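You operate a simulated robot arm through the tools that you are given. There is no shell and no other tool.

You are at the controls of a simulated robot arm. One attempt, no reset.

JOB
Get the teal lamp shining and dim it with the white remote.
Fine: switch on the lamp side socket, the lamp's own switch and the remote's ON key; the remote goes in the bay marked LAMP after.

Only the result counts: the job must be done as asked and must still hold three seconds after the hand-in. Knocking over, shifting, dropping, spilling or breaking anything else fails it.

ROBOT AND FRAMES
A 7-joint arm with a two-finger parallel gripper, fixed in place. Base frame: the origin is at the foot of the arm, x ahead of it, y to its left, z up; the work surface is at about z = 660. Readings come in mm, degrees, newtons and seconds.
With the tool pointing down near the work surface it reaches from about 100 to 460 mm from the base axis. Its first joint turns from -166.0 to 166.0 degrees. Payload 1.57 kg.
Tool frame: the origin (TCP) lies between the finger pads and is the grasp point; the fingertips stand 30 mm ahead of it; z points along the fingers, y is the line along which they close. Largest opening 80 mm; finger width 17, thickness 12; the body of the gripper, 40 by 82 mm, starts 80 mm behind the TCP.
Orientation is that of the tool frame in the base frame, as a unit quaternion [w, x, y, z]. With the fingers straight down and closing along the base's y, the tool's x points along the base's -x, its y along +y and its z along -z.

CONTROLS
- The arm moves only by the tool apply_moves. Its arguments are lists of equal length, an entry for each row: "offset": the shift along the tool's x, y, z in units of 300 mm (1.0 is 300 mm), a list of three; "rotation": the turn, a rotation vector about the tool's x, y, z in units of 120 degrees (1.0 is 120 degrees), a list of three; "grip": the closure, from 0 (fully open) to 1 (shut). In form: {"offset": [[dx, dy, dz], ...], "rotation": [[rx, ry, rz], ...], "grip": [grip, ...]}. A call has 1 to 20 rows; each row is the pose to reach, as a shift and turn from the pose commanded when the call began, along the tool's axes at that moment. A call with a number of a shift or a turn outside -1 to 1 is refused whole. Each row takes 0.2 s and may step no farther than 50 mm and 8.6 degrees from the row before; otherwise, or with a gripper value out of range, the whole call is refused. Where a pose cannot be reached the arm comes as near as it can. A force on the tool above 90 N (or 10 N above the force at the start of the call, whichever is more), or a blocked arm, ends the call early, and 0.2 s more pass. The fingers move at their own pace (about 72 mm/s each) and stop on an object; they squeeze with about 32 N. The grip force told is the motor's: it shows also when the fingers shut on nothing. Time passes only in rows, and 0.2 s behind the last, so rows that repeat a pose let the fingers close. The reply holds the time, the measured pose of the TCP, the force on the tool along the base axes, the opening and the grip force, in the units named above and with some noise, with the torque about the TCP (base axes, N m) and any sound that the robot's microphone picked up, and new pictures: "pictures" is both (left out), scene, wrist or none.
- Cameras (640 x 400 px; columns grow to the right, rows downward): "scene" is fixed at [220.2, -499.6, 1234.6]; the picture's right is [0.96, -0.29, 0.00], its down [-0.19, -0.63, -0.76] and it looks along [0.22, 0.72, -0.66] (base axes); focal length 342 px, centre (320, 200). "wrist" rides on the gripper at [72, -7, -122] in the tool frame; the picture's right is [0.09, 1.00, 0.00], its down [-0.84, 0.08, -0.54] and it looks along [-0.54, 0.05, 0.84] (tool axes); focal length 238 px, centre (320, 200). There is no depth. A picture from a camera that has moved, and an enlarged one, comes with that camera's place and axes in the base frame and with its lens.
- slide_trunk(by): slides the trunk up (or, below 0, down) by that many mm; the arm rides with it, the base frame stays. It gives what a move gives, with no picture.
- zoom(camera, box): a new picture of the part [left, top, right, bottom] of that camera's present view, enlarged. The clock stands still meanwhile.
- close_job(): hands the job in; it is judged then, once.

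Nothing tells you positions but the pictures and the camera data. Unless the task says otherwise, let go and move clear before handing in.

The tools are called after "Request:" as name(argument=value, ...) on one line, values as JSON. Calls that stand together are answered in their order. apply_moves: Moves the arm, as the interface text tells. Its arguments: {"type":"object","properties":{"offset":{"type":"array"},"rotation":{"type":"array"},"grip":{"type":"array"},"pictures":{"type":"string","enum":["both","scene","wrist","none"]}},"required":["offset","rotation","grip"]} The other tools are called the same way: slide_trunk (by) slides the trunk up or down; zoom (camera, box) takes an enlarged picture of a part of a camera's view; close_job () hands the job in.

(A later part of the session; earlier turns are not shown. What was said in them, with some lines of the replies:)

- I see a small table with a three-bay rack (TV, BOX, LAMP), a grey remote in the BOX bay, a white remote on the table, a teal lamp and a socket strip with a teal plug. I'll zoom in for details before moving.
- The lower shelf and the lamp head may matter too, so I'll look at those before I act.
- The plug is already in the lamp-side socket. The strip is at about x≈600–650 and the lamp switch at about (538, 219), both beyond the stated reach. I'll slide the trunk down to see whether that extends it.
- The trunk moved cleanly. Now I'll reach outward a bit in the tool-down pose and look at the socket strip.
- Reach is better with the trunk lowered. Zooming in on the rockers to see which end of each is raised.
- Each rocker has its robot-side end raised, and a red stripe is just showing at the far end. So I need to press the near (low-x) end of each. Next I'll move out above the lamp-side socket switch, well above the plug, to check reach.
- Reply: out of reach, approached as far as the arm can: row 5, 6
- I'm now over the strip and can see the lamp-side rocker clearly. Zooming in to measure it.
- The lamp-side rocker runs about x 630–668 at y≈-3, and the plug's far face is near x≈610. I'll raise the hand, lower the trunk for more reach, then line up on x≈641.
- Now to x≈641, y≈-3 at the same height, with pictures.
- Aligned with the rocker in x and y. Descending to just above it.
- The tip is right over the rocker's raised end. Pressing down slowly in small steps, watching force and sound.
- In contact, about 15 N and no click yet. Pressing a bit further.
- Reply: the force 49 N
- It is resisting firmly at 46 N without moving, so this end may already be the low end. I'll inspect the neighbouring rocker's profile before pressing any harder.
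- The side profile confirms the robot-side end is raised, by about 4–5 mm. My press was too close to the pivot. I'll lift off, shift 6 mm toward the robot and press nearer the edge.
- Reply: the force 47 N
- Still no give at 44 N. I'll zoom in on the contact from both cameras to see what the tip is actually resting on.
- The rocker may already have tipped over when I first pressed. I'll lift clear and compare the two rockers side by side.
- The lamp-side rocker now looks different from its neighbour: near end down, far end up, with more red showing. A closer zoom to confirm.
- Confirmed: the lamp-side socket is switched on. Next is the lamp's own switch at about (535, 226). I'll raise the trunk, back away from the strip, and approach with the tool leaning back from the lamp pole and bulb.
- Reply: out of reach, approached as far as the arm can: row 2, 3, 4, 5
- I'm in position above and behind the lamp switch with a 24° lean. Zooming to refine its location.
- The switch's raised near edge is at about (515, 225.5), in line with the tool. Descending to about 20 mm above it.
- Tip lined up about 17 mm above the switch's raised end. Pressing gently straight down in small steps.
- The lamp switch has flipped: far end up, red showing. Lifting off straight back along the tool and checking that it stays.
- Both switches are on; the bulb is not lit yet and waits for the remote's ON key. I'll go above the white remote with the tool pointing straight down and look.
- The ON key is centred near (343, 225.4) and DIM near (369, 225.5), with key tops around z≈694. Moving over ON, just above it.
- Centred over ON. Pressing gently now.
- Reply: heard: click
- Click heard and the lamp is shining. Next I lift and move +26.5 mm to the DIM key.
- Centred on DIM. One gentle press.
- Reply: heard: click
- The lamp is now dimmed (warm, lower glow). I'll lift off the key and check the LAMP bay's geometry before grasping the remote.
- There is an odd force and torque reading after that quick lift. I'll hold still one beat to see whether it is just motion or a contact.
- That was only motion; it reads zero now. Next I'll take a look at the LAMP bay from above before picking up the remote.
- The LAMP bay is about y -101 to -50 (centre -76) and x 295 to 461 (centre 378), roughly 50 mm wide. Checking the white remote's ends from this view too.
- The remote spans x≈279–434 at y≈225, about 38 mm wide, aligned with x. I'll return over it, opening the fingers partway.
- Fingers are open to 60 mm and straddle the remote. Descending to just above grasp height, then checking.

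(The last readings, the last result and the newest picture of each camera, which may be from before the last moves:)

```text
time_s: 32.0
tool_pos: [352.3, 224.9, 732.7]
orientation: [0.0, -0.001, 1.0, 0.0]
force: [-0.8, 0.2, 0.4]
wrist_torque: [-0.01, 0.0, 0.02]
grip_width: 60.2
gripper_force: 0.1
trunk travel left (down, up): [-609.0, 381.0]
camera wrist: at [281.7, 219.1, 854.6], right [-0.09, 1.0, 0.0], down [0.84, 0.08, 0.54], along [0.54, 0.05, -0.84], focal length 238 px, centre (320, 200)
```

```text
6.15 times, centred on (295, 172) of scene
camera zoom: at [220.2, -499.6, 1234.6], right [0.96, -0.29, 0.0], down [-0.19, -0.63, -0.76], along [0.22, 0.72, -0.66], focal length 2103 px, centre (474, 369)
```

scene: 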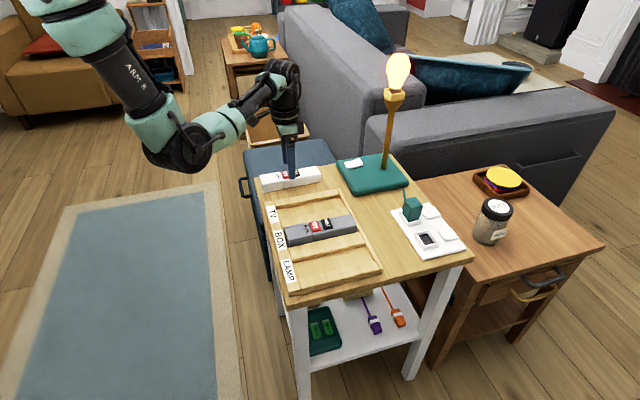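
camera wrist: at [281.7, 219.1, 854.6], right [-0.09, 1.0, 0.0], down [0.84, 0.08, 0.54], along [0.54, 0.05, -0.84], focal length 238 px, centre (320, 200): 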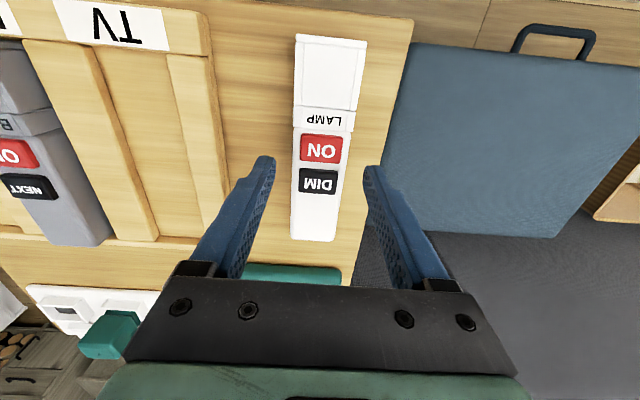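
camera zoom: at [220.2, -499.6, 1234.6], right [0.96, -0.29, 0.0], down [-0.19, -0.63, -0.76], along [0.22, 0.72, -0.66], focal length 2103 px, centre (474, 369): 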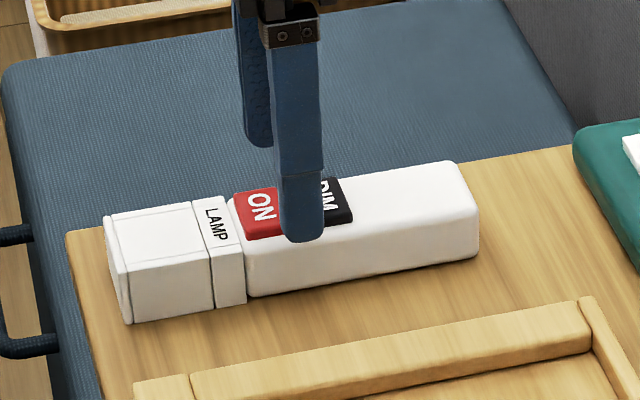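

Straddling cleanly. Lower to grasp the upper part of the remote, so the fingers will stay above the bay rails later, and close.

Request:
apply_moves(offset=[[-0.012, 0.001, 0.05], [-0.012, 0.001, 0.082], [-0.012, 0.001, 0.082], [-0.012, 0.001, 0.082], [-0.012, 0.001, 0.082], [-0.012, 0.001, 0.082]], rotation=[[0, 0, 0], [0, 0, 0], [0, 0, 0], [0, 0, 0], [0, 0, 0], [0, 0, 0]], grip=[0.25, 0.25, 0.6, 1, 1, 1])

Request:
zoom(camera="scene", box=[250, 140, 340, 205])

```text
time_s: 33.5
tool_pos: [356.0, 226.8, 707.8]
orientation: [0.0, 0.0, 1.0, 0.0]
force: [0.7, -0.6, 0.9]
wrist_torque: [-0.09, 0.07, 0.03]
grip_width: 41.0
gripper_force: 32.0
trunk travel left (down, up): [-609.0, 381.0]
camera wrist: at [285.3, 219.5, 829.8], right [-0.09, 1.0, 0.0], down [0.84, 0.08, 0.54], along [0.54, 0.05, -0.84], focal length 238 px, centre (320, 200)
```

scene: 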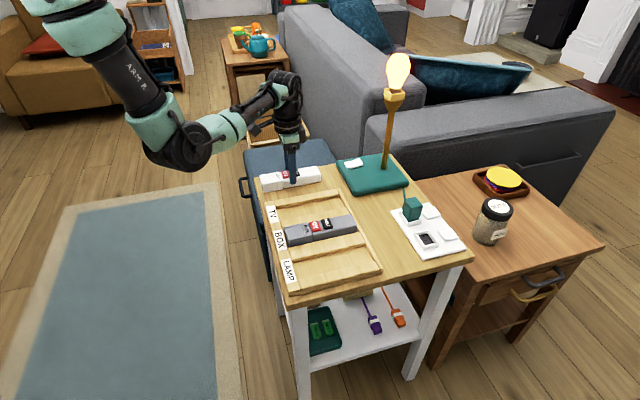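
wrist: 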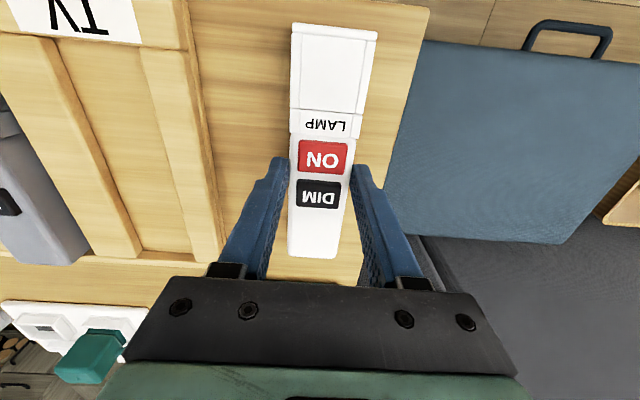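

```text
6.15 times, centred on (295, 172) of scene
camera zoom: at [220.2, -499.6, 1234.6], right [0.96, -0.29, 0.0], down [-0.19, -0.63, -0.76], along [0.22, 0.72, -0.66], focal length 2103 px, centre (474, 369)
```

zoom: 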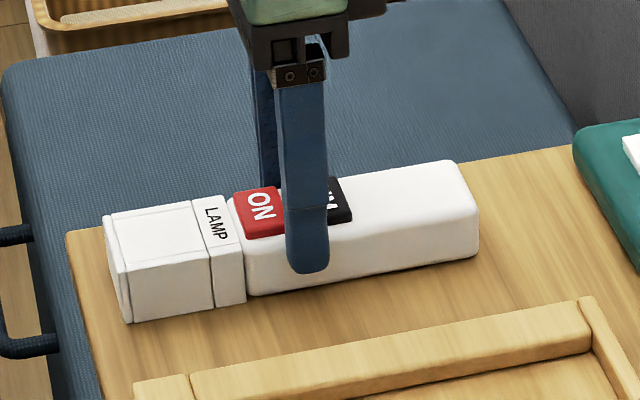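

The remote is gripped at 41 mm with 32 N. Lifting it.

Request:
apply_moves(offset=[[0, 0, -0.03], [0, 0, -0.1], [0, 0, -0.2], [0, 0, -0.3], [0, 0, -0.36], [0, 0, -0.36]], rotation=[[0, 0, 0], [0, 0, 0], [0, 0, 0], [0, 0, 0], [0, 0, 0], [0, 0, 0]], grip=[1, 1, 1, 1, 1, 1])

Request:
zoom(camera="scene", box=[240, 90, 350, 190])

```text
time_s: 34.9
tool_pos: [354.4, 226.9, 814.8]
orientation: [0.0, 0.001, 1.0, 0.0]
force: [-0.3, -0.4, -0.6]
wrist_torque: [0.0, 0.0, 0.04]
grip_width: 41.2
gripper_force: 31.4
trunk travel left (down, up): [-609.0, 381.0]
camera wrist: at [284.0, 220.6, 937.5], right [-0.09, 1.0, 0.0], down [0.84, 0.08, 0.54], along [0.54, 0.05, -0.84], focal length 238 px, centre (320, 200)
```

scene: 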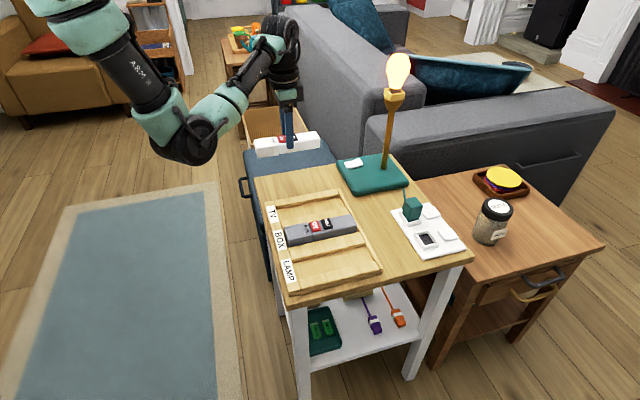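
wrist: 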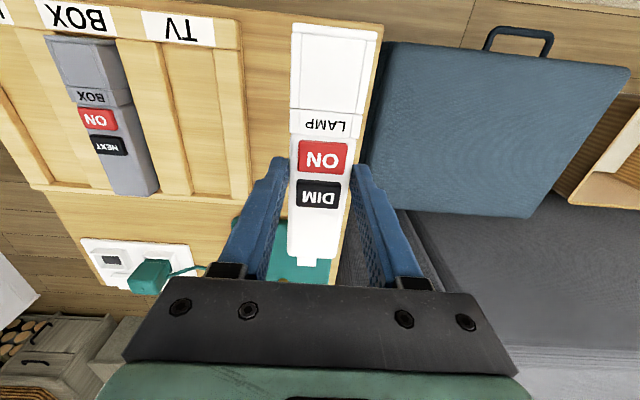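

```text
4.00 times, centred on (295, 140) of scene
camera zoom: at [220.2, -499.6, 1234.6], right [0.96, -0.29, 0.0], down [-0.19, -0.63, -0.76], along [0.22, 0.72, -0.66], focal length 1367 px, centre (420, 440)
```

zoom: 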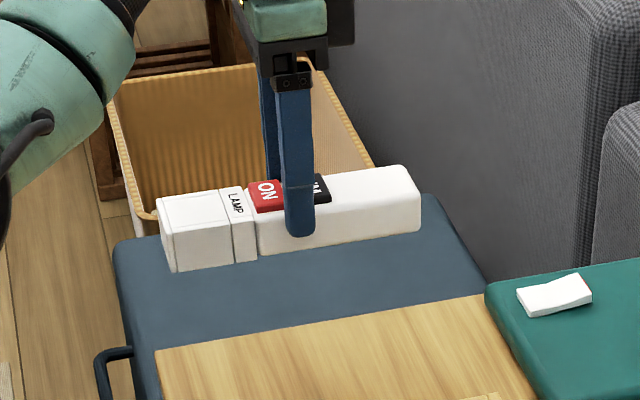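

The remote is held level. Carrying it over to above the LAMP bay.

Request:
apply_moves(offset=[[-0.01, -0.14, 0], [-0.02, -0.29, 0], [-0.035, -0.44, 0], [-0.05, -0.59, 0], [-0.065, -0.74, 0], [-0.077, -0.88, 0], [-0.077, -1.0, 0], [-0.077, -1.0, 0]], rotation=[[0, 0, 0], [0, 0, 0], [0, 0, 0], [0, 0, 0], [0, 0, 0], [0, 0, 0], [0, 0, 0], [0, 0, 0]], grip=[1, 1, 1, 1, 1, 1, 1, 1])

Request:
zoom(camera="wrist", box=[220, 0, 460, 240])

Request:
zoom(camera="scene", box=[255, 160, 395, 300])

```text
time_s: 36.6
tool_pos: [378.4, -72.8, 816.0]
orientation: [0.001, 0.0, 1.0, 0.001]
force: [0.4, 0.4, -1.4]
wrist_torque: [0.04, 0.0, -0.02]
grip_width: 41.0
gripper_force: 32.6
trunk travel left (down, up): [-609.0, 381.0]
camera wrist: at [307.8, -79.3, 938.3], right [-0.09, 1.0, 0.0], down [0.84, 0.08, 0.54], along [0.54, 0.05, -0.84], focal length 238 px, centre (320, 200)
```

scene: 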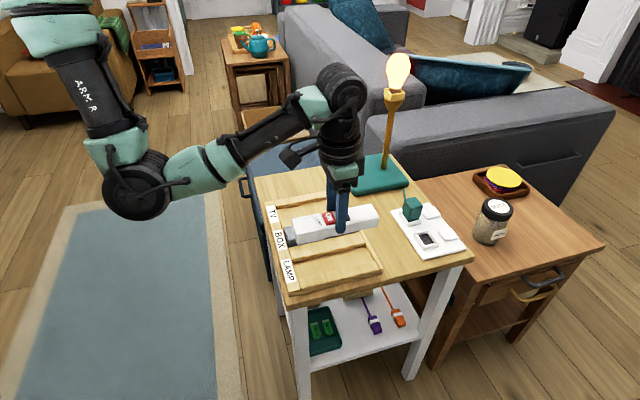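
wrist: 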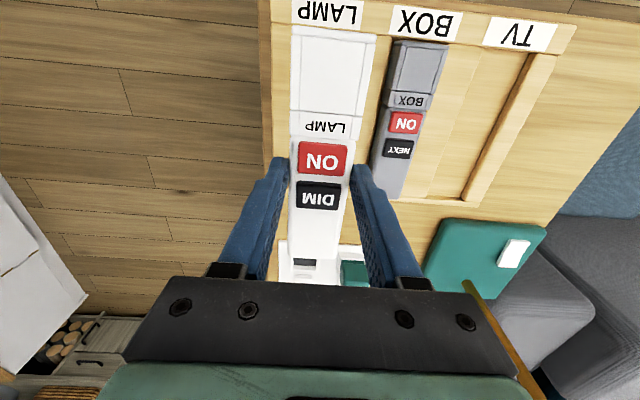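

```text
1.67 times, centred on (340, 120) of wrist
camera zoom: at [307.8, -79.3, 938.3], right [-0.09, 1.0, 0.0], down [0.84, 0.08, 0.54], along [0.54, 0.05, -0.84], focal length 397 px, centre (287, 333)
```

zoom: 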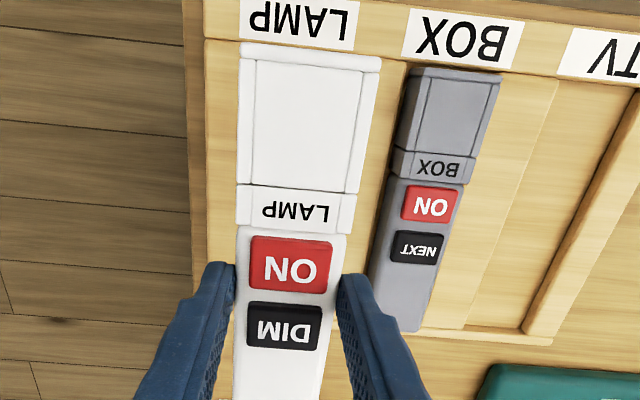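

```text
2.86 times, centred on (325, 230) of scene
camera zoom: at [220.2, -499.6, 1234.6], right [0.96, -0.29, 0.0], down [-0.19, -0.63, -0.76], along [0.22, 0.72, -0.66], focal length 976 px, centre (306, 114)
```

zoom: 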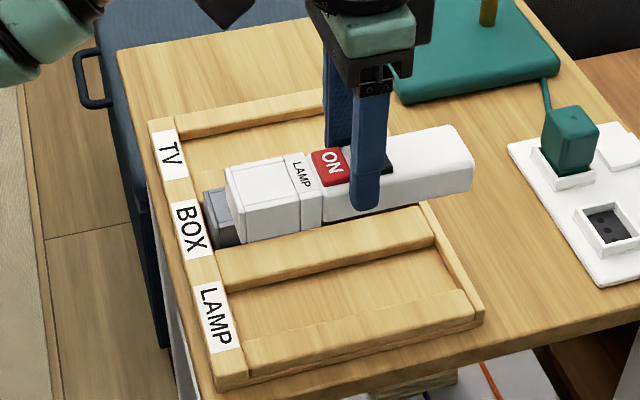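

Over the bay. Shift 3 mm in y and lower to just above the rails for a final alignment check.

Request:
apply_moves(offset=[[0.003, -0.01, 0.08], [0.003, -0.01, 0.16], [0.003, -0.01, 0.23], [0.003, -0.01, 0.23]], rotation=[[0, 0, 0], [0, 0, 0], [0, 0, 0], [0, 0, 0]], grip=[1, 1, 1, 1])

Request:
zoom(camera="wrist", box=[220, 0, 460, 240])

Request:
zoom(camera="scene", box=[255, 180, 395, 300])

```text
time_s: 37.6
tool_pos: [378.2, -76.1, 746.7]
orientation: [0.0, 0.0, 1.0, 0.0]
force: [0.4, 0.0, -2.4]
wrist_torque: [-0.01, 0.01, -0.01]
grip_width: 41.2
gripper_force: 32.0
trunk travel left (down, up): [-609.0, 381.0]
camera wrist: at [307.7, -81.8, 868.4], right [-0.09, 1.0, 0.0], down [0.84, 0.08, 0.54], along [0.54, 0.05, -0.84], focal length 238 px, centre (320, 200)
```

scene: 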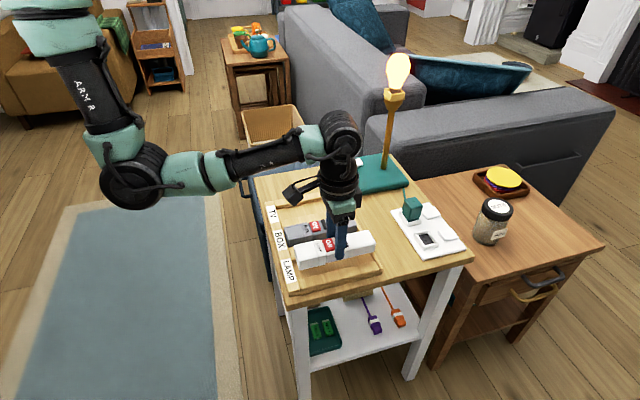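
wrist: 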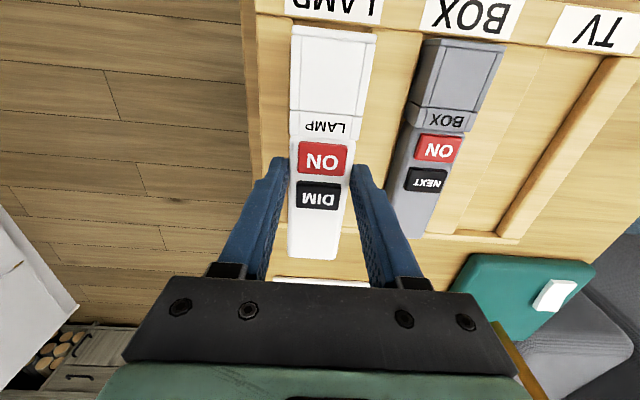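

```text
1.67 times, centred on (340, 120) of wrist
camera zoom: at [307.7, -81.8, 868.4], right [-0.09, 1.0, 0.0], down [0.84, 0.08, 0.54], along [0.54, 0.05, -0.84], focal length 397 px, centre (287, 333)
```

zoom: 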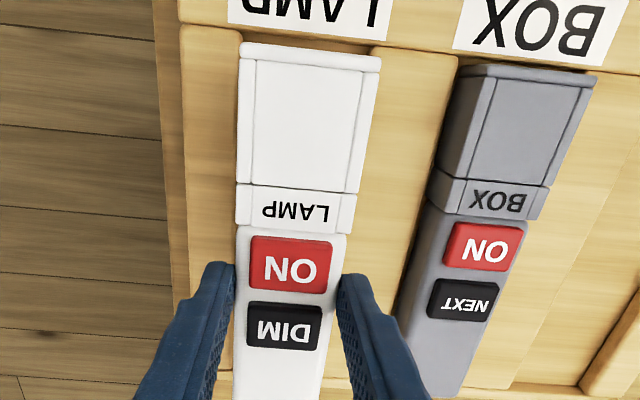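

```text
3.33 times, centred on (325, 240) of scene
camera zoom: at [220.2, -499.6, 1234.6], right [0.96, -0.29, 0.0], down [-0.19, -0.63, -0.76], along [0.22, 0.72, -0.66], focal length 1139 px, centre (303, 67)
```

zoom: 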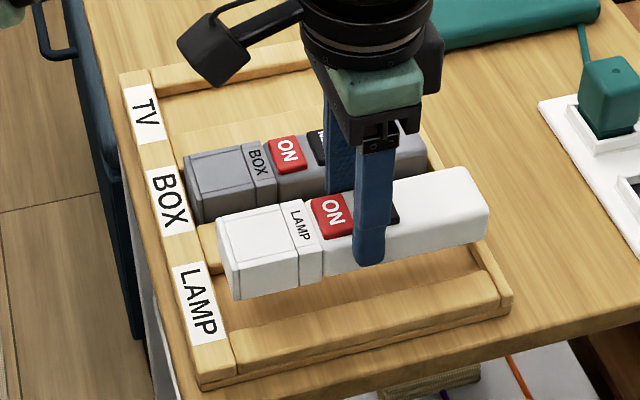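

Alignment looks good. Lowering into the bay in small steps with force checks.

Request:
apply_moves(offset=[[0, 0, 0.0233], [0, 0, 0.0433], [0, 0, 0.06], [0, 0, 0.0733], [0, 0, 0.0733]], rotation=[[0, 0, 0], [0, 0, 0], [0, 0, 0], [0, 0, 0], [0, 0, 0]], grip=[1, 1, 1, 1, 1], pictures="scene")

Request:
zoom(camera="scene", box=[270, 210, 390, 300])

Request:
zoom(camera="wrist", box=[220, 0, 460, 270])

```text
time_s: 38.9
tool_pos: [378.2, -76.8, 725.5]
orientation: [0.002, -0.001, 1.0, 0.0]
force: [0.3, 0.8, 9.2]
wrist_torque: [0.02, -0.88, 0.08]
grip_width: 41.2
gripper_force: 32.0
trunk travel left (down, up): [-609.0, 381.0]
```

scene: 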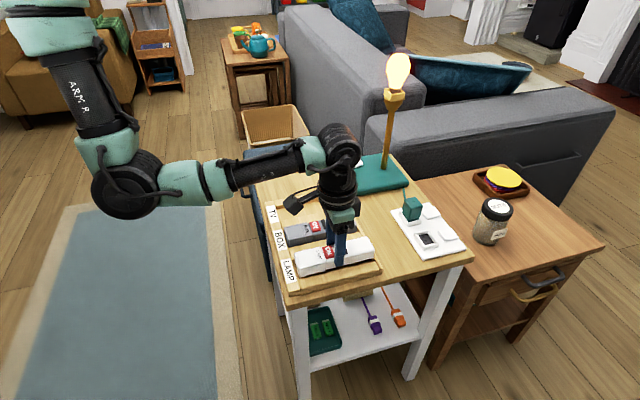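

```text
4.44 times, centred on (330, 255) of scene
camera zoom: at [220.2, -499.6, 1234.6], right [0.96, -0.29, 0.0], down [-0.19, -0.63, -0.76], along [0.22, 0.72, -0.66], focal length 1519 px, centre (276, -44)
```

zoom: 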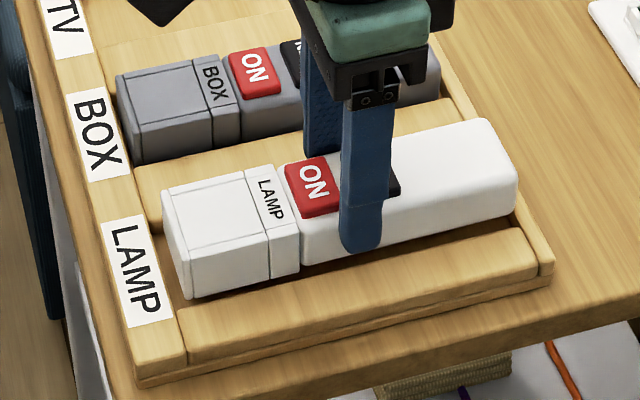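

```text
1.48 times, centred on (340, 135) of wrist
camera zoom: at [306.7, -82.7, 847.7], right [-0.09, 1.0, 0.0], down [0.83, 0.08, 0.54], along [0.54, 0.05, -0.84], focal length 353 px, centre (290, 296)
```

zoom: 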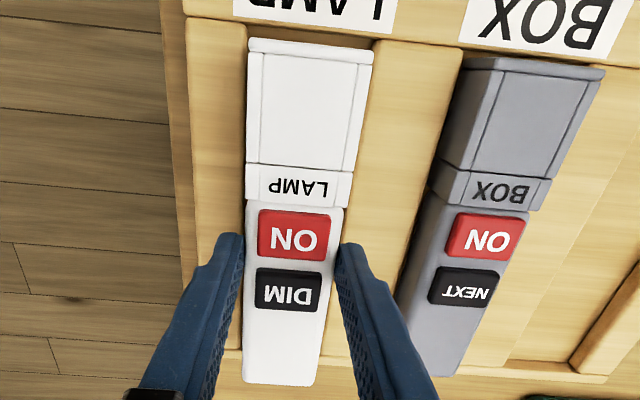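

The remote's far end is touching the far wall: the torque puts the contact about 77 mm ahead, with the bottom at z≈677. The bay is a tighter fit lengthwise than I measured. Zooming on both ends.

Request:
zoom(camera="scene", box=[350, 225, 400, 275])

Request:
zoom(camera="scene", box=[285, 235, 335, 290])

Request:
zoom(camera="wrist", box=[270, 0, 390, 60])

Request:
zoom(camera="wrist", box=[260, 210, 400, 290])

```text
8.00 times, centred on (375, 250) of scene
camera zoom: at [220.2, -499.6, 1234.6], right [0.96, -0.29, 0.0], down [-0.19, -0.63, -0.76], along [0.22, 0.72, -0.66], focal length 2734 px, centre (-120, -200)
```

zoom: 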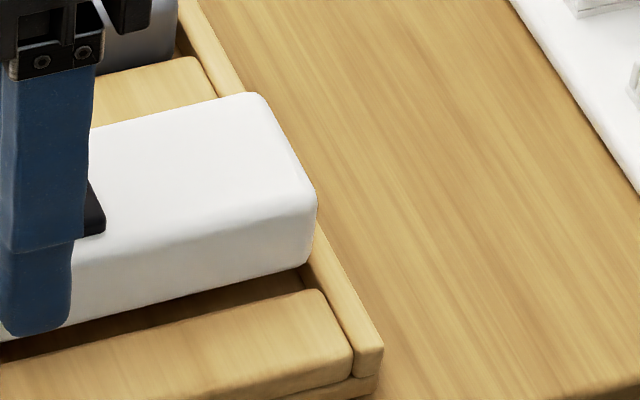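

```text
7.27 times, centred on (310, 262) of scene
camera zoom: at [220.2, -499.6, 1234.6], right [0.96, -0.29, 0.0], down [-0.19, -0.63, -0.76], along [0.22, 0.72, -0.66], focal length 2486 px, centre (393, -254)
```

zoom: 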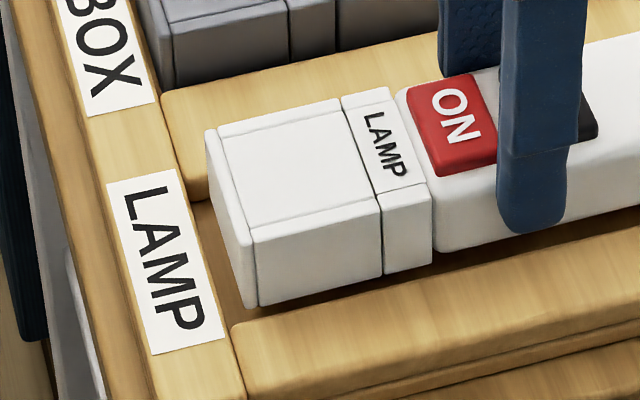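

```text
5.33 times, centred on (330, 30) of wrist
camera zoom: at [306.7, -82.7, 847.7], right [-0.09, 1.0, 0.0], down [0.83, 0.08, 0.54], along [0.54, 0.05, -0.84], focal length 1271 px, centre (267, 1107)
```

zoom: 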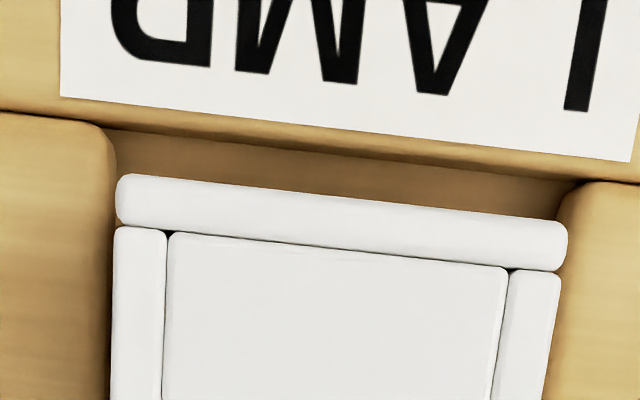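

```text
4.57 times, centred on (330, 250) of wrist
camera zoom: at [306.7, -82.7, 847.7], right [-0.09, 1.0, 0.0], down [0.83, 0.08, 0.54], along [0.54, 0.05, -0.84], focal length 1090 px, centre (274, -29)
```

zoom: 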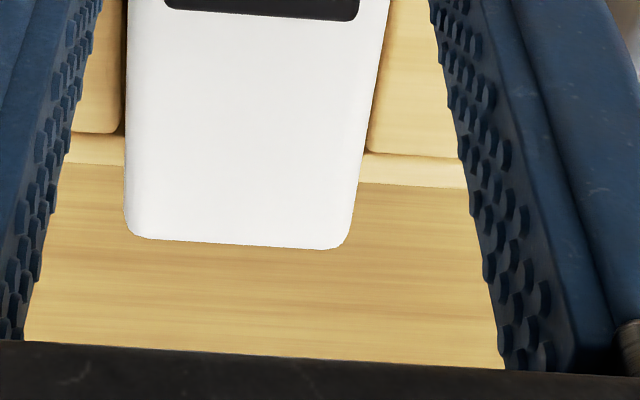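

Now I have it: the bay is about x 294.6–458.7 and the remote spans 300–460, so I need about 3.4 mm back toward the robot. Lifting slightly to correct.

Request:
apply_moves(offset=[[0, 0, -0.03], [0, 0, -0.06], [0, 0, -0.06]], rotation=[[0, 0, 0], [0, 0, 0], [0, 0, 0]], grip=[1, 1, 1])

Request:
zoom(camera="scene", box=[270, 210, 390, 300])

Request:
zoom(camera="wrist", box=[270, 0, 390, 60])

Request:
zoom(camera="wrist", box=[260, 210, 400, 290])

```text
time_s: 39.6
tool_pos: [377.4, -76.9, 742.4]
orientation: [0.0, 0.0, 1.0, 0.0]
force: [0.4, 0.3, -0.9]
wrist_torque: [0.04, -0.03, 0.0]
grip_width: 41.2
gripper_force: 32.0
trunk travel left (down, up): [-609.0, 381.0]
camera wrist: at [306.7, -82.6, 864.4], right [-0.09, 1.0, 0.0], down [0.84, 0.08, 0.54], along [0.54, 0.05, -0.84], focal length 238 px, centre (320, 200)
```

scene: 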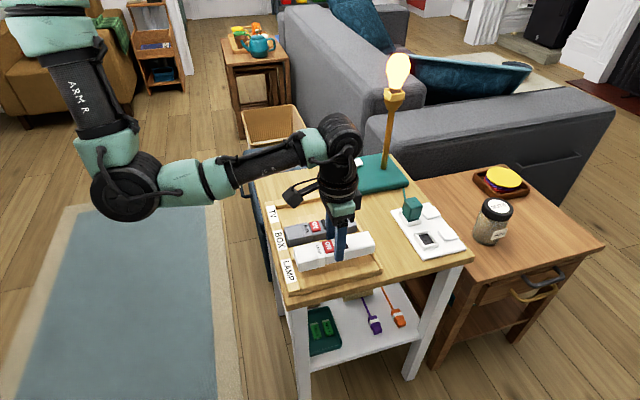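
wrist: 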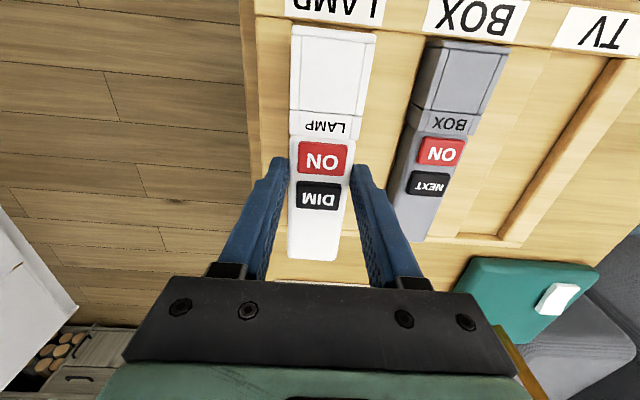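

```text
4.44 times, centred on (330, 255) of scene
camera zoom: at [220.2, -499.6, 1234.6], right [0.96, -0.29, 0.0], down [-0.19, -0.63, -0.76], along [0.22, 0.72, -0.66], focal length 1519 px, centre (276, -44)
```

zoom: 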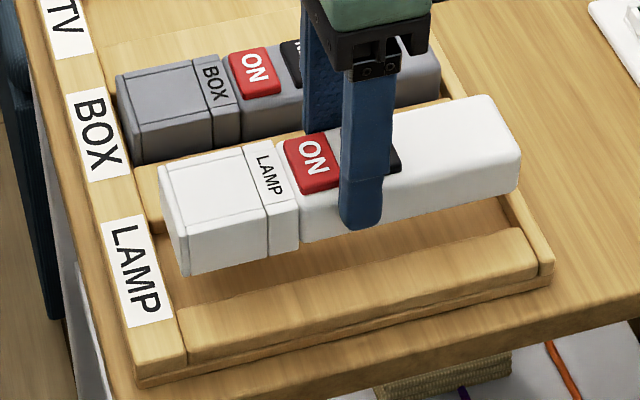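

```text
5.33 times, centred on (330, 30) of wrist
camera zoom: at [306.7, -82.6, 864.4], right [-0.09, 1.0, 0.0], down [0.84, 0.08, 0.54], along [0.54, 0.05, -0.84], focal length 1271 px, centre (267, 1107)
```

zoom: 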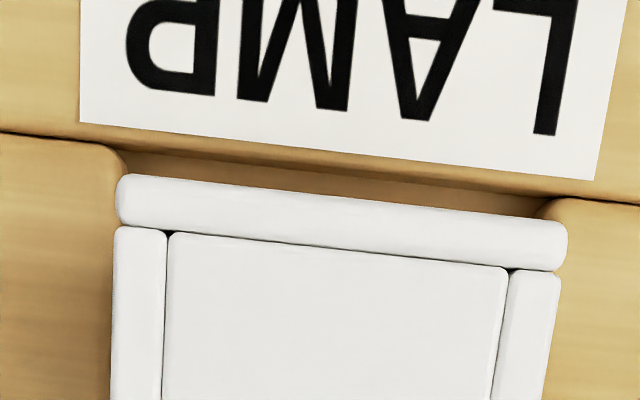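

```text
4.57 times, centred on (330, 250) of wrist
camera zoom: at [306.7, -82.6, 864.4], right [-0.09, 1.0, 0.0], down [0.84, 0.08, 0.54], along [0.54, 0.05, -0.84], focal length 1090 px, centre (274, -29)
```

zoom: 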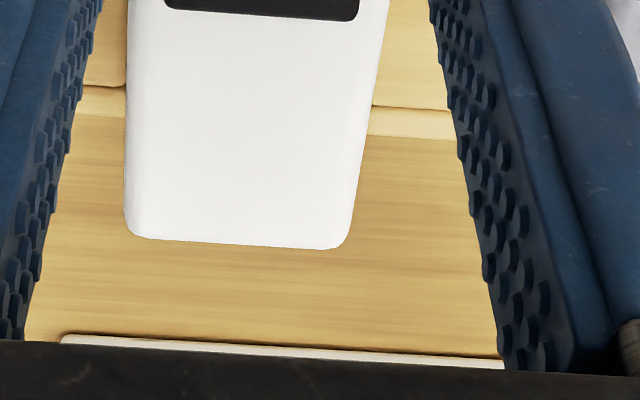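

The grip hasn't slipped. Shifting about 2.6 mm toward the robot and slightly in y, then lowering again with care.

Request:
apply_moves(offset=[[0.0087, 0.0023, 0], [0.0087, 0.0023, 0.03], [0.0087, 0.0023, 0.05], [0.0087, 0.0023, 0.06], [0.0087, 0.0023, 0.07], [0.0087, 0.0023, 0.07]], rotation=[[0, 0, 0], [0, 0, 0], [0, 0, 0], [0, 0, 0], [0, 0, 0], [0, 0, 0]], grip=[1, 1, 1, 1, 1, 1])

Request:
zoom(camera="scene", box=[270, 210, 390, 300])

Request:
zoom(camera="wrist", box=[260, 210, 400, 290])

```text
time_s: 41.0
tool_pos: [374.0, -75.9, 721.2]
orientation: [0.0, -0.001, 1.0, 0.0]
force: [0.1, 1.1, -1.2]
wrist_torque: [0.01, -0.01, 0.0]
grip_width: 41.1
gripper_force: 31.8
trunk travel left (down, up): [-609.0, 381.0]
camera wrist: at [303.8, -82.1, 843.5], right [-0.09, 1.0, 0.0], down [0.84, 0.08, 0.54], along [0.54, 0.05, -0.84], focal length 238 px, centre (320, 200)
```

scene: 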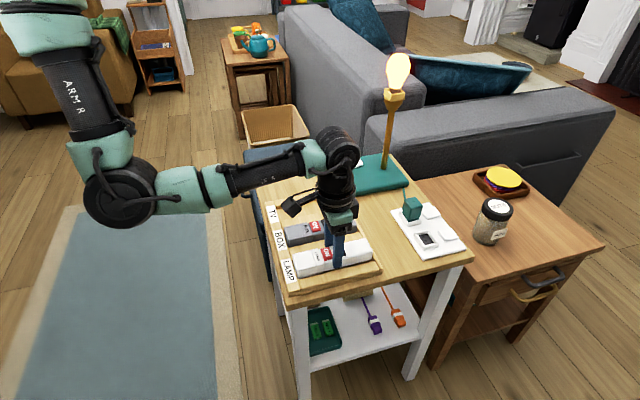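
wrist: 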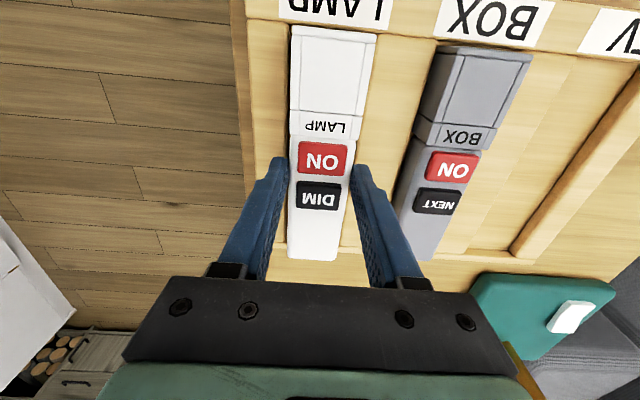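

```text
4.44 times, centred on (330, 255) of scene
camera zoom: at [220.2, -499.6, 1234.6], right [0.96, -0.29, 0.0], down [-0.19, -0.63, -0.76], along [0.22, 0.72, -0.66], focal length 1519 px, centre (276, -44)
```

zoom: 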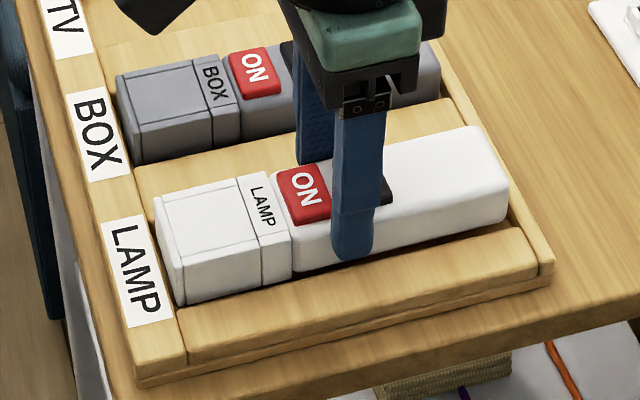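

```text
4.57 times, centred on (330, 250) of wrist
camera zoom: at [303.8, -82.1, 843.5], right [-0.09, 1.0, 0.0], down [0.84, 0.08, 0.54], along [0.54, 0.05, -0.84], focal length 1090 px, centre (274, -29)
```

zoom: 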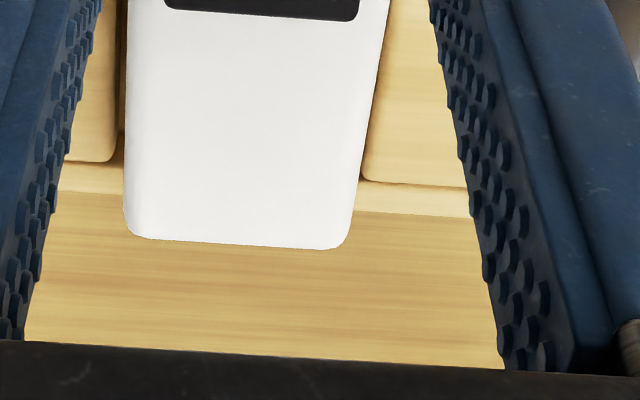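

The remote has entered the bay with no contact. Lowering the last few millimetres onto the bay floor.

Request:
apply_moves(offset=[[0, 0, 0.007], [0, 0, 0.013], [0, 0, 0.019], [0, 0, 0.024]], rotation=[[0, 0, 0], [0, 0, 0], [0, 0, 0], [0, 0, 0]], grip=[1, 1, 1, 1], pictures="scene")

Request:
zoom(camera="scene", box=[270, 210, 390, 300])

```text
time_s: 42.0
tool_pos: [374.4, -77.4, 714.5]
orientation: [0.002, 0.0, 1.0, 0.001]
force: [-0.9, -1.5, 16.2]
wrist_torque: [0.01, 0.69, -0.02]
grip_width: 41.2
gripper_force: 31.9
trunk travel left (down, up): [-609.0, 381.0]
```

scene: 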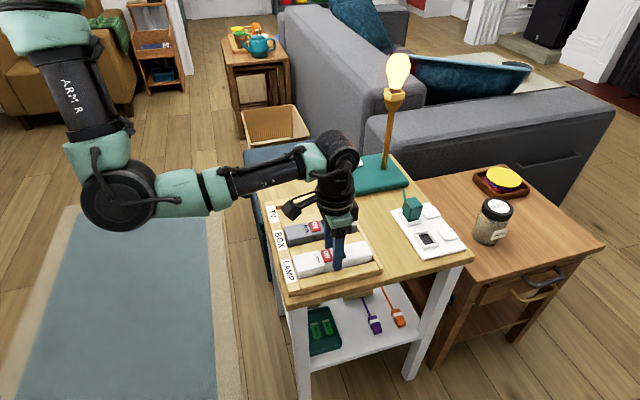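

```text
4.44 times, centred on (330, 255) of scene
camera zoom: at [220.2, -499.6, 1234.6], right [0.96, -0.29, 0.0], down [-0.19, -0.63, -0.76], along [0.22, 0.72, -0.66], focal length 1519 px, centre (276, -44)
```

zoom: 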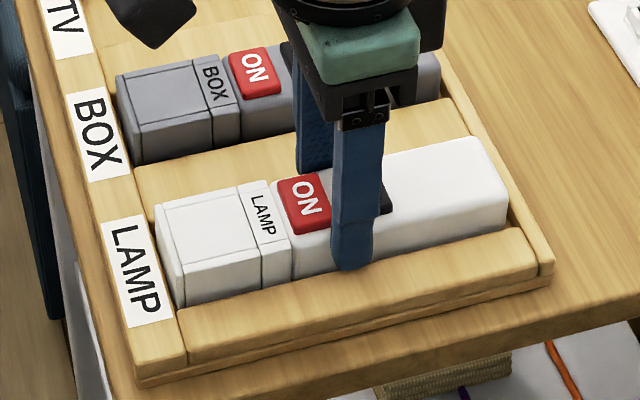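

It's down on the bay floor, with about 16 N of contact force. Relieving the pressure slightly, then opening the fingers and rising straight up.

Request:
apply_moves(offset=[[0, 0.003, -0.008], [0, 0.003, -0.008], [0, 0.003, -0.008], [0, 0.003, -0.008], [0, 0.003, -0.008]], rotation=[[0, 0, 0], [0, 0, 0], [0, 0, 0], [0, 0, 0], [0, 0, 0]], grip=[1, 0.4, 0.3, 0.25, 0.25])

Request:
zoom(camera="scene", box=[270, 210, 390, 300])

Request:
zoom(camera="wrist", box=[220, 0, 460, 280])

```text
time_s: 43.2
tool_pos: [375.4, -75.2, 717.1]
orientation: [0.0, 0.0, 1.0, -0.001]
force: [0.0, -0.3, 0.5]
wrist_torque: [0.03, 0.01, -0.02]
grip_width: 59.6
gripper_force: 0.0
trunk travel left (down, up): [-609.0, 381.0]
camera wrist: at [304.3, -81.3, 837.7], right [-0.09, 1.0, 0.0], down [0.84, 0.08, 0.54], along [0.54, 0.05, -0.84], focal length 238 px, centre (320, 200)
```

scene: 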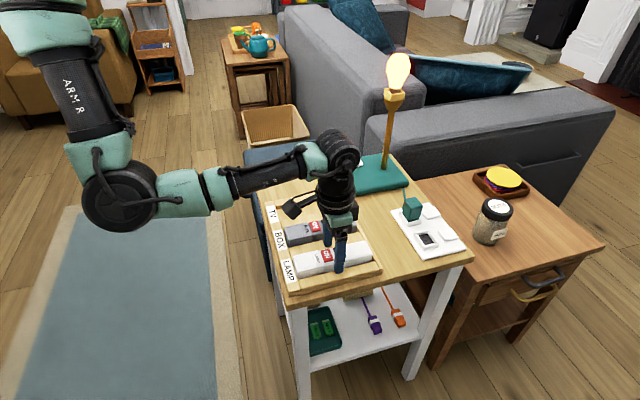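
wrist: 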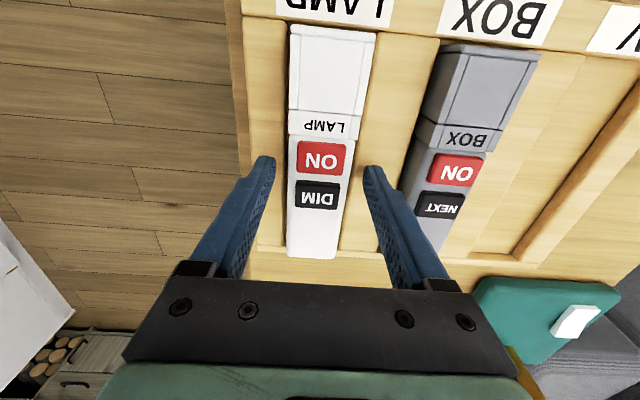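

```text
4.44 times, centred on (330, 255) of scene
camera zoom: at [220.2, -499.6, 1234.6], right [0.96, -0.29, 0.0], down [-0.19, -0.63, -0.76], along [0.22, 0.72, -0.66], focal length 1519 px, centre (276, -44)
```

zoom: 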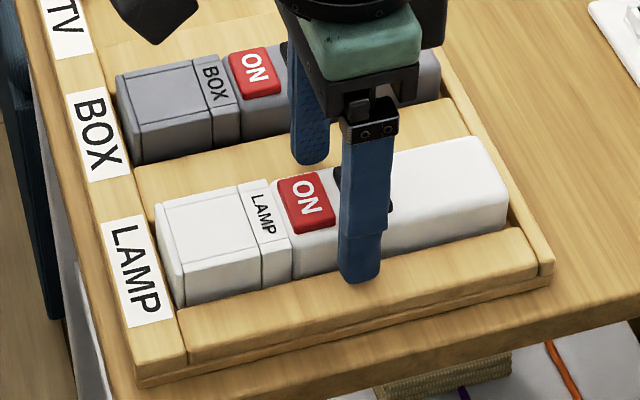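

```text
1.43 times, centred on (340, 140) of wrist
camera zoom: at [304.3, -81.3, 837.7], right [-0.09, 1.0, 0.0], down [0.84, 0.08, 0.54], along [0.54, 0.05, -0.84], focal length 340 px, centre (291, 286)
```

zoom: 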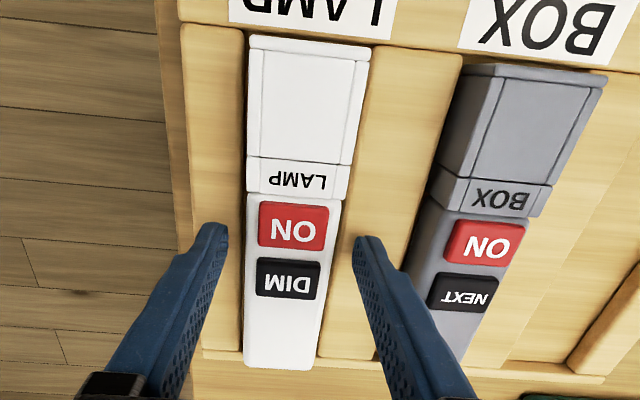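

Released cleanly. Rising straight up and checking that the remote is seated.

Request:
apply_moves(offset=[[0, 0, -0.03], [0, 0, -0.1], [0, 0, -0.22], [0, 0, -0.35], [0, 0, -0.45], [0, 0, -0.45]], rotation=[[0, 0, 0], [0, 0, 0], [0, 0, 0], [0, 0, 0], [0, 0, 0], [0, 0, 0]], grip=[0.25, 0.25, 0.25, 0.25, 0.25, 0.25])

Request:
zoom(camera="scene", box=[255, 180, 395, 300])

Request:
zoom(camera="scene", box=[280, 225, 390, 290])

Request:
zoom(camera="wrist", box=[240, 0, 480, 220])

Request:
zoom(camera="scene", box=[335, 40, 475, 260])

```text
time_s: 44.6
tool_pos: [376.1, -75.3, 851.7]
orientation: [0.0, 0.0, 1.0, 0.0]
force: [-1.1, -1.0, 0.3]
wrist_torque: [0.03, -0.05, 0.0]
grip_width: 59.8
gripper_force: 0.0
trunk travel left (down, up): [-609.0, 381.0]
camera wrist: at [304.4, -81.4, 974.1], right [-0.09, 1.0, 0.0], down [0.84, 0.08, 0.54], along [0.54, 0.05, -0.84], focal length 238 px, centre (320, 200)
```

scene: 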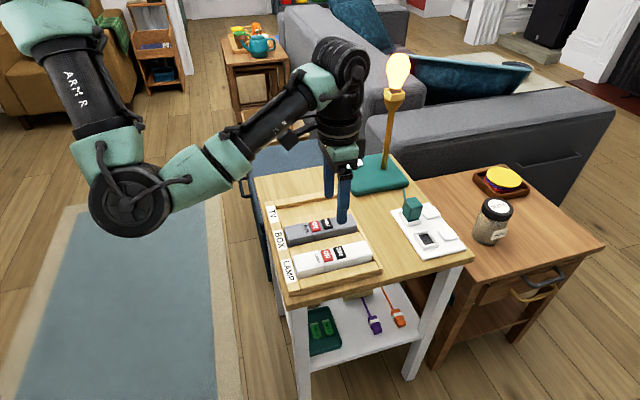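
wrist: 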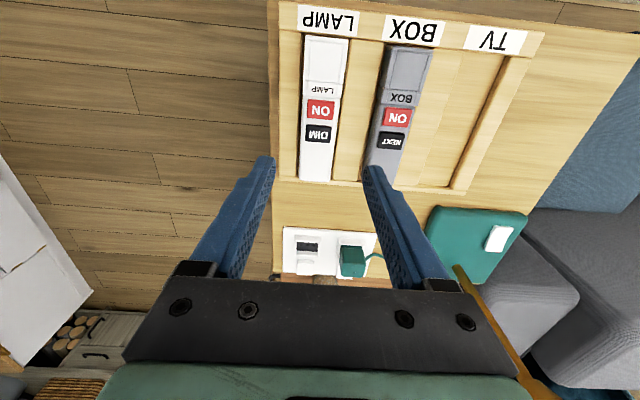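

```text
3.33 times, centred on (325, 240) of scene
camera zoom: at [220.2, -499.6, 1234.6], right [0.96, -0.29, 0.0], down [-0.19, -0.63, -0.76], along [0.22, 0.72, -0.66], focal length 1139 px, centre (303, 67)
```

zoom: 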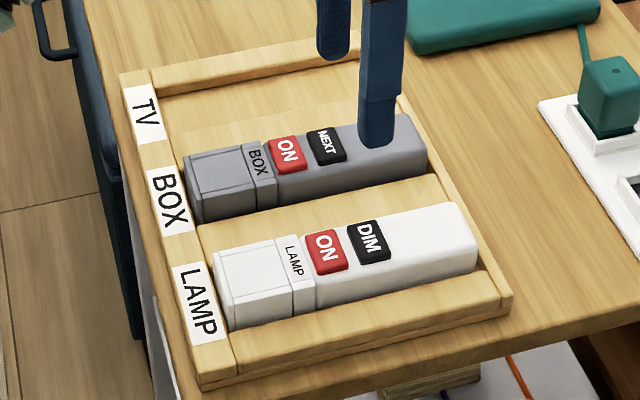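

```text
5.82 times, centred on (335, 258) of scene
camera zoom: at [220.2, -499.6, 1234.6], right [0.96, -0.29, 0.0], down [-0.19, -0.63, -0.76], along [0.22, 0.72, -0.66], focal length 1989 px, centre (233, -134)
```

zoom: 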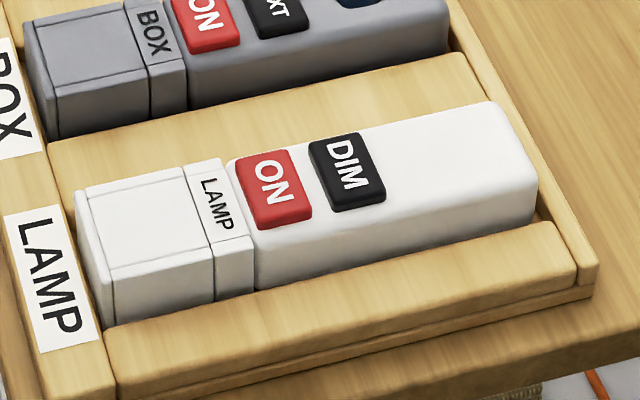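

```text
1.82 times, centred on (360, 110) of wrist
camera zoom: at [304.4, -81.4, 974.1], right [-0.09, 1.0, 0.0], down [0.84, 0.08, 0.54], along [0.54, 0.05, -0.84], focal length 433 px, centre (247, 364)
```

zoom: 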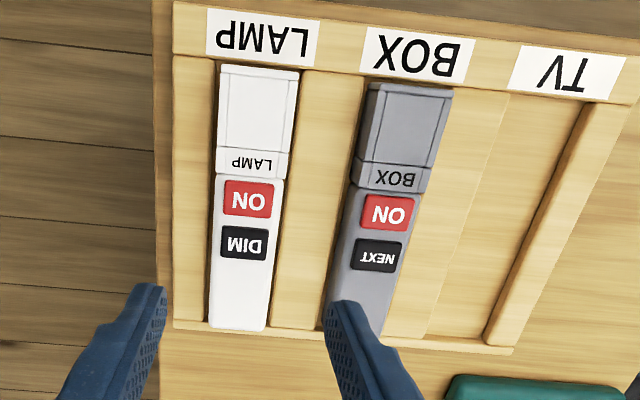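

```text
1.82 times, centred on (405, 150) of scene
camera zoom: at [220.2, -499.6, 1234.6], right [0.96, -0.29, 0.0], down [-0.19, -0.63, -0.76], along [0.22, 0.72, -0.66], focal length 621 px, centre (166, 291)
```

zoom: 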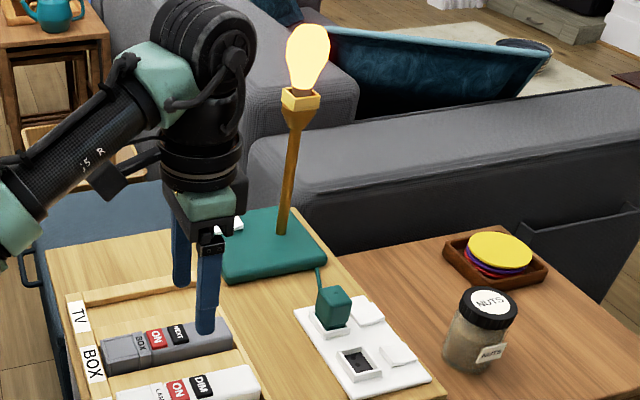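

The remote looks seated in the LAMP bay. I'll move the arm aside and verify that it lies flat and that nothing else moved.

Request:
apply_moves(offset=[[0.05, 0, -0.05], [0.12, 0.05, -0.1], [0.12, 0.2, -0.1], [0.12, 0.35, -0.1], [0.12, 0.5, -0.1], [0.12, 0.62, -0.1], [0.12, 0.62, -0.1]], rotation=[[0, 0, 0], [0, 0, 0], [0, 0, 0], [0, 0, 0], [0, 0, 0], [0, 0, 0], [0, 0, 0]], grip=[0.25, 0.25, 0.25, 0.25, 0.25, 0.25, 0.25])

Request:
zoom(camera="scene", box=[280, 230, 385, 290])

Request:
zoom(camera="scene", box=[270, 200, 375, 260])

Request:
zoom(camera="wrist", box=[100, 0, 340, 220])

```text
time_s: 46.2
tool_pos: [338.4, 110.3, 882.4]
orientation: [0.0, 0.001, 1.0, 0.0]
force: [0.1, 0.4, -0.5]
wrist_torque: [-0.02, 0.03, 0.01]
grip_width: 59.8
gripper_force: 0.0
trunk travel left (down, up): [-609.0, 381.0]
camera wrist: at [267.2, 104.1, 1004.2], right [-0.09, 1.0, 0.0], down [0.84, 0.08, 0.54], along [0.54, 0.05, -0.84], focal length 238 px, centre (320, 200)
```

scene: 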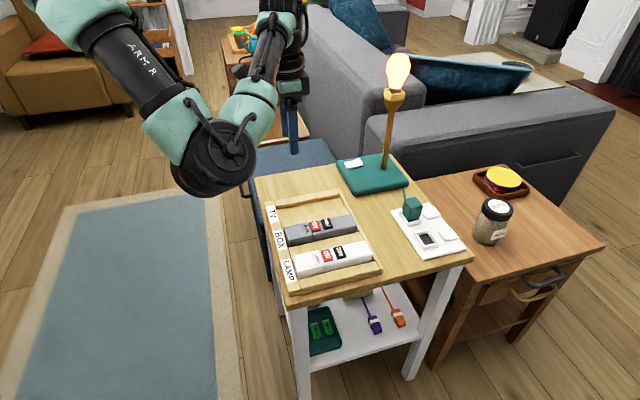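
wrist: 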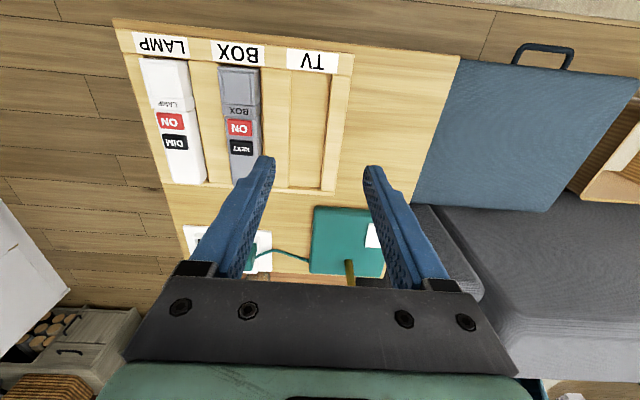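

```text
6.10 times, centred on (332, 260) of scene
camera zoom: at [220.2, -499.6, 1234.6], right [0.96, -0.29, 0.0], down [-0.19, -0.63, -0.76], along [0.22, 0.72, -0.66], focal length 2083 px, centre (244, -166)
```

zoom: 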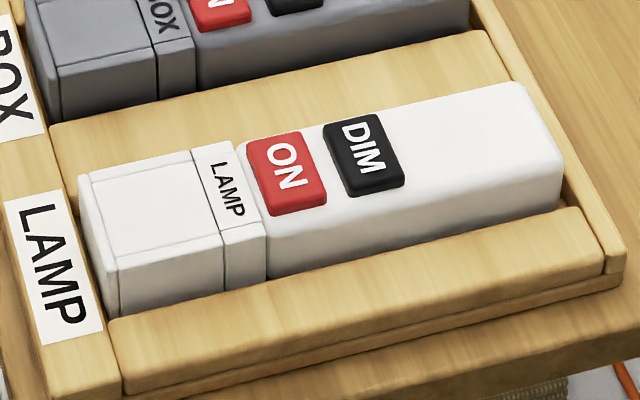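

```text
6.10 times, centred on (322, 230) of scene
camera zoom: at [220.2, -499.6, 1234.6], right [0.96, -0.29, 0.0], down [-0.19, -0.63, -0.76], along [0.22, 0.72, -0.66], focal length 2083 px, centre (305, 17)
```

zoom: 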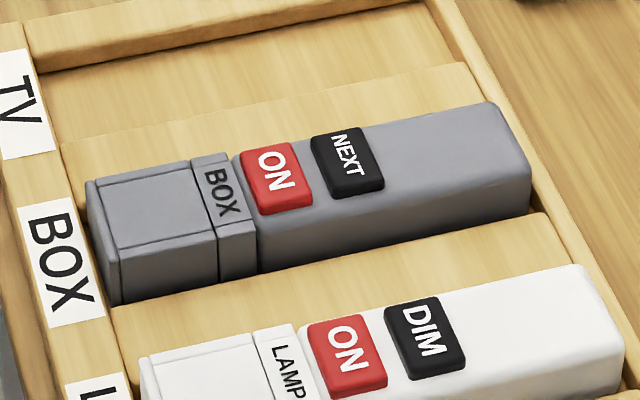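

```text
1.82 times, centred on (220, 110) of wrist
camera zoom: at [267.2, 104.1, 1004.2], right [-0.09, 1.0, 0.0], down [0.84, 0.08, 0.54], along [0.54, 0.05, -0.84], focal length 433 px, centre (502, 364)
```

zoom: 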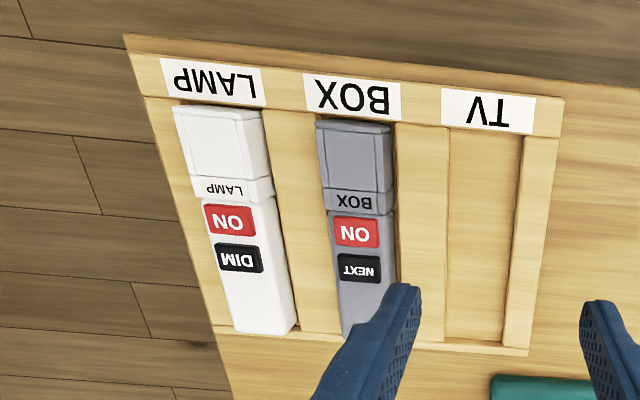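

The remote lies flat in the LAMP bay, level with its neighbour. One last check of the lamp, switches and socket before handing in.

Request:
zoom(camera="scene", box=[335, 40, 475, 260])

Request:
zoom(camera="scene", box=[390, 185, 475, 260])

```text
1.82 times, centred on (405, 150) of scene
camera zoom: at [220.2, -499.6, 1234.6], right [0.96, -0.29, 0.0], down [-0.19, -0.63, -0.76], along [0.22, 0.72, -0.66], focal length 621 px, centre (166, 291)
```

zoom: 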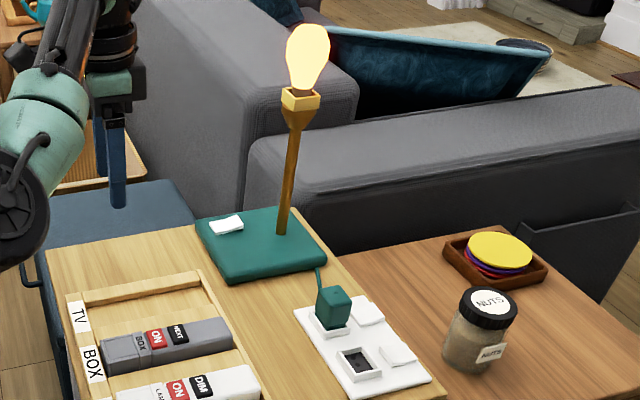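

```text
5.33 times, centred on (432, 222) of scene
camera zoom: at [220.2, -499.6, 1234.6], right [0.96, -0.29, 0.0], down [-0.19, -0.63, -0.76], along [0.22, 0.72, -0.66], focal length 1823 px, centre (-280, 80)
```

zoom: 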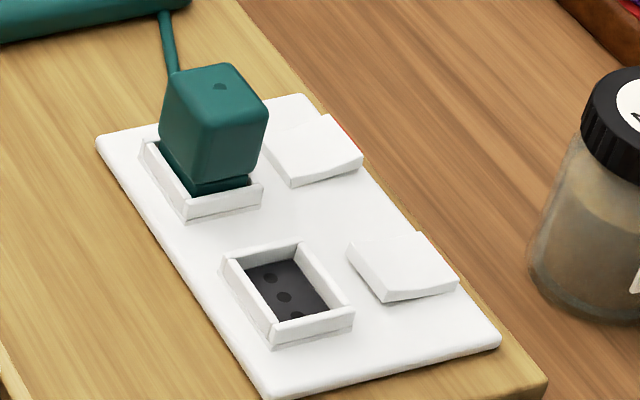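

The lamp is glowing dimmed, and the lamp-side socket and the lamp's own switch are both on. The white remote rests in the LAMP bay, nothing else has moved, and the arm is clear, so I'm handing in.

Request:
close_job()

```text
The job is handed in.
```

The teal lamp is shining and dimmed, and the white remote is in the bay marked LAMP. I've handed the job in; no verdict has come back.

- **Switches:** I switched on the lamp-side socket and the lamp's own switch. I checked both on camera afterwards; the other socket was left as it was.
- **Remote:** I pressed ON once and the lamp lit. I pressed DIM once and it dropped to a warmer, lower glow.
- **Placing the remote:** On my first try at lowering it, the remote's far end touched the bay's end wall with about 9 N. I lifted it, moved it a few millimetres and set it down flat.
- **Everything else:** In the final pictures the grey remote, the plug, the jar and the lamp are where they started. The gripper had let go and moved clear before I handed in.
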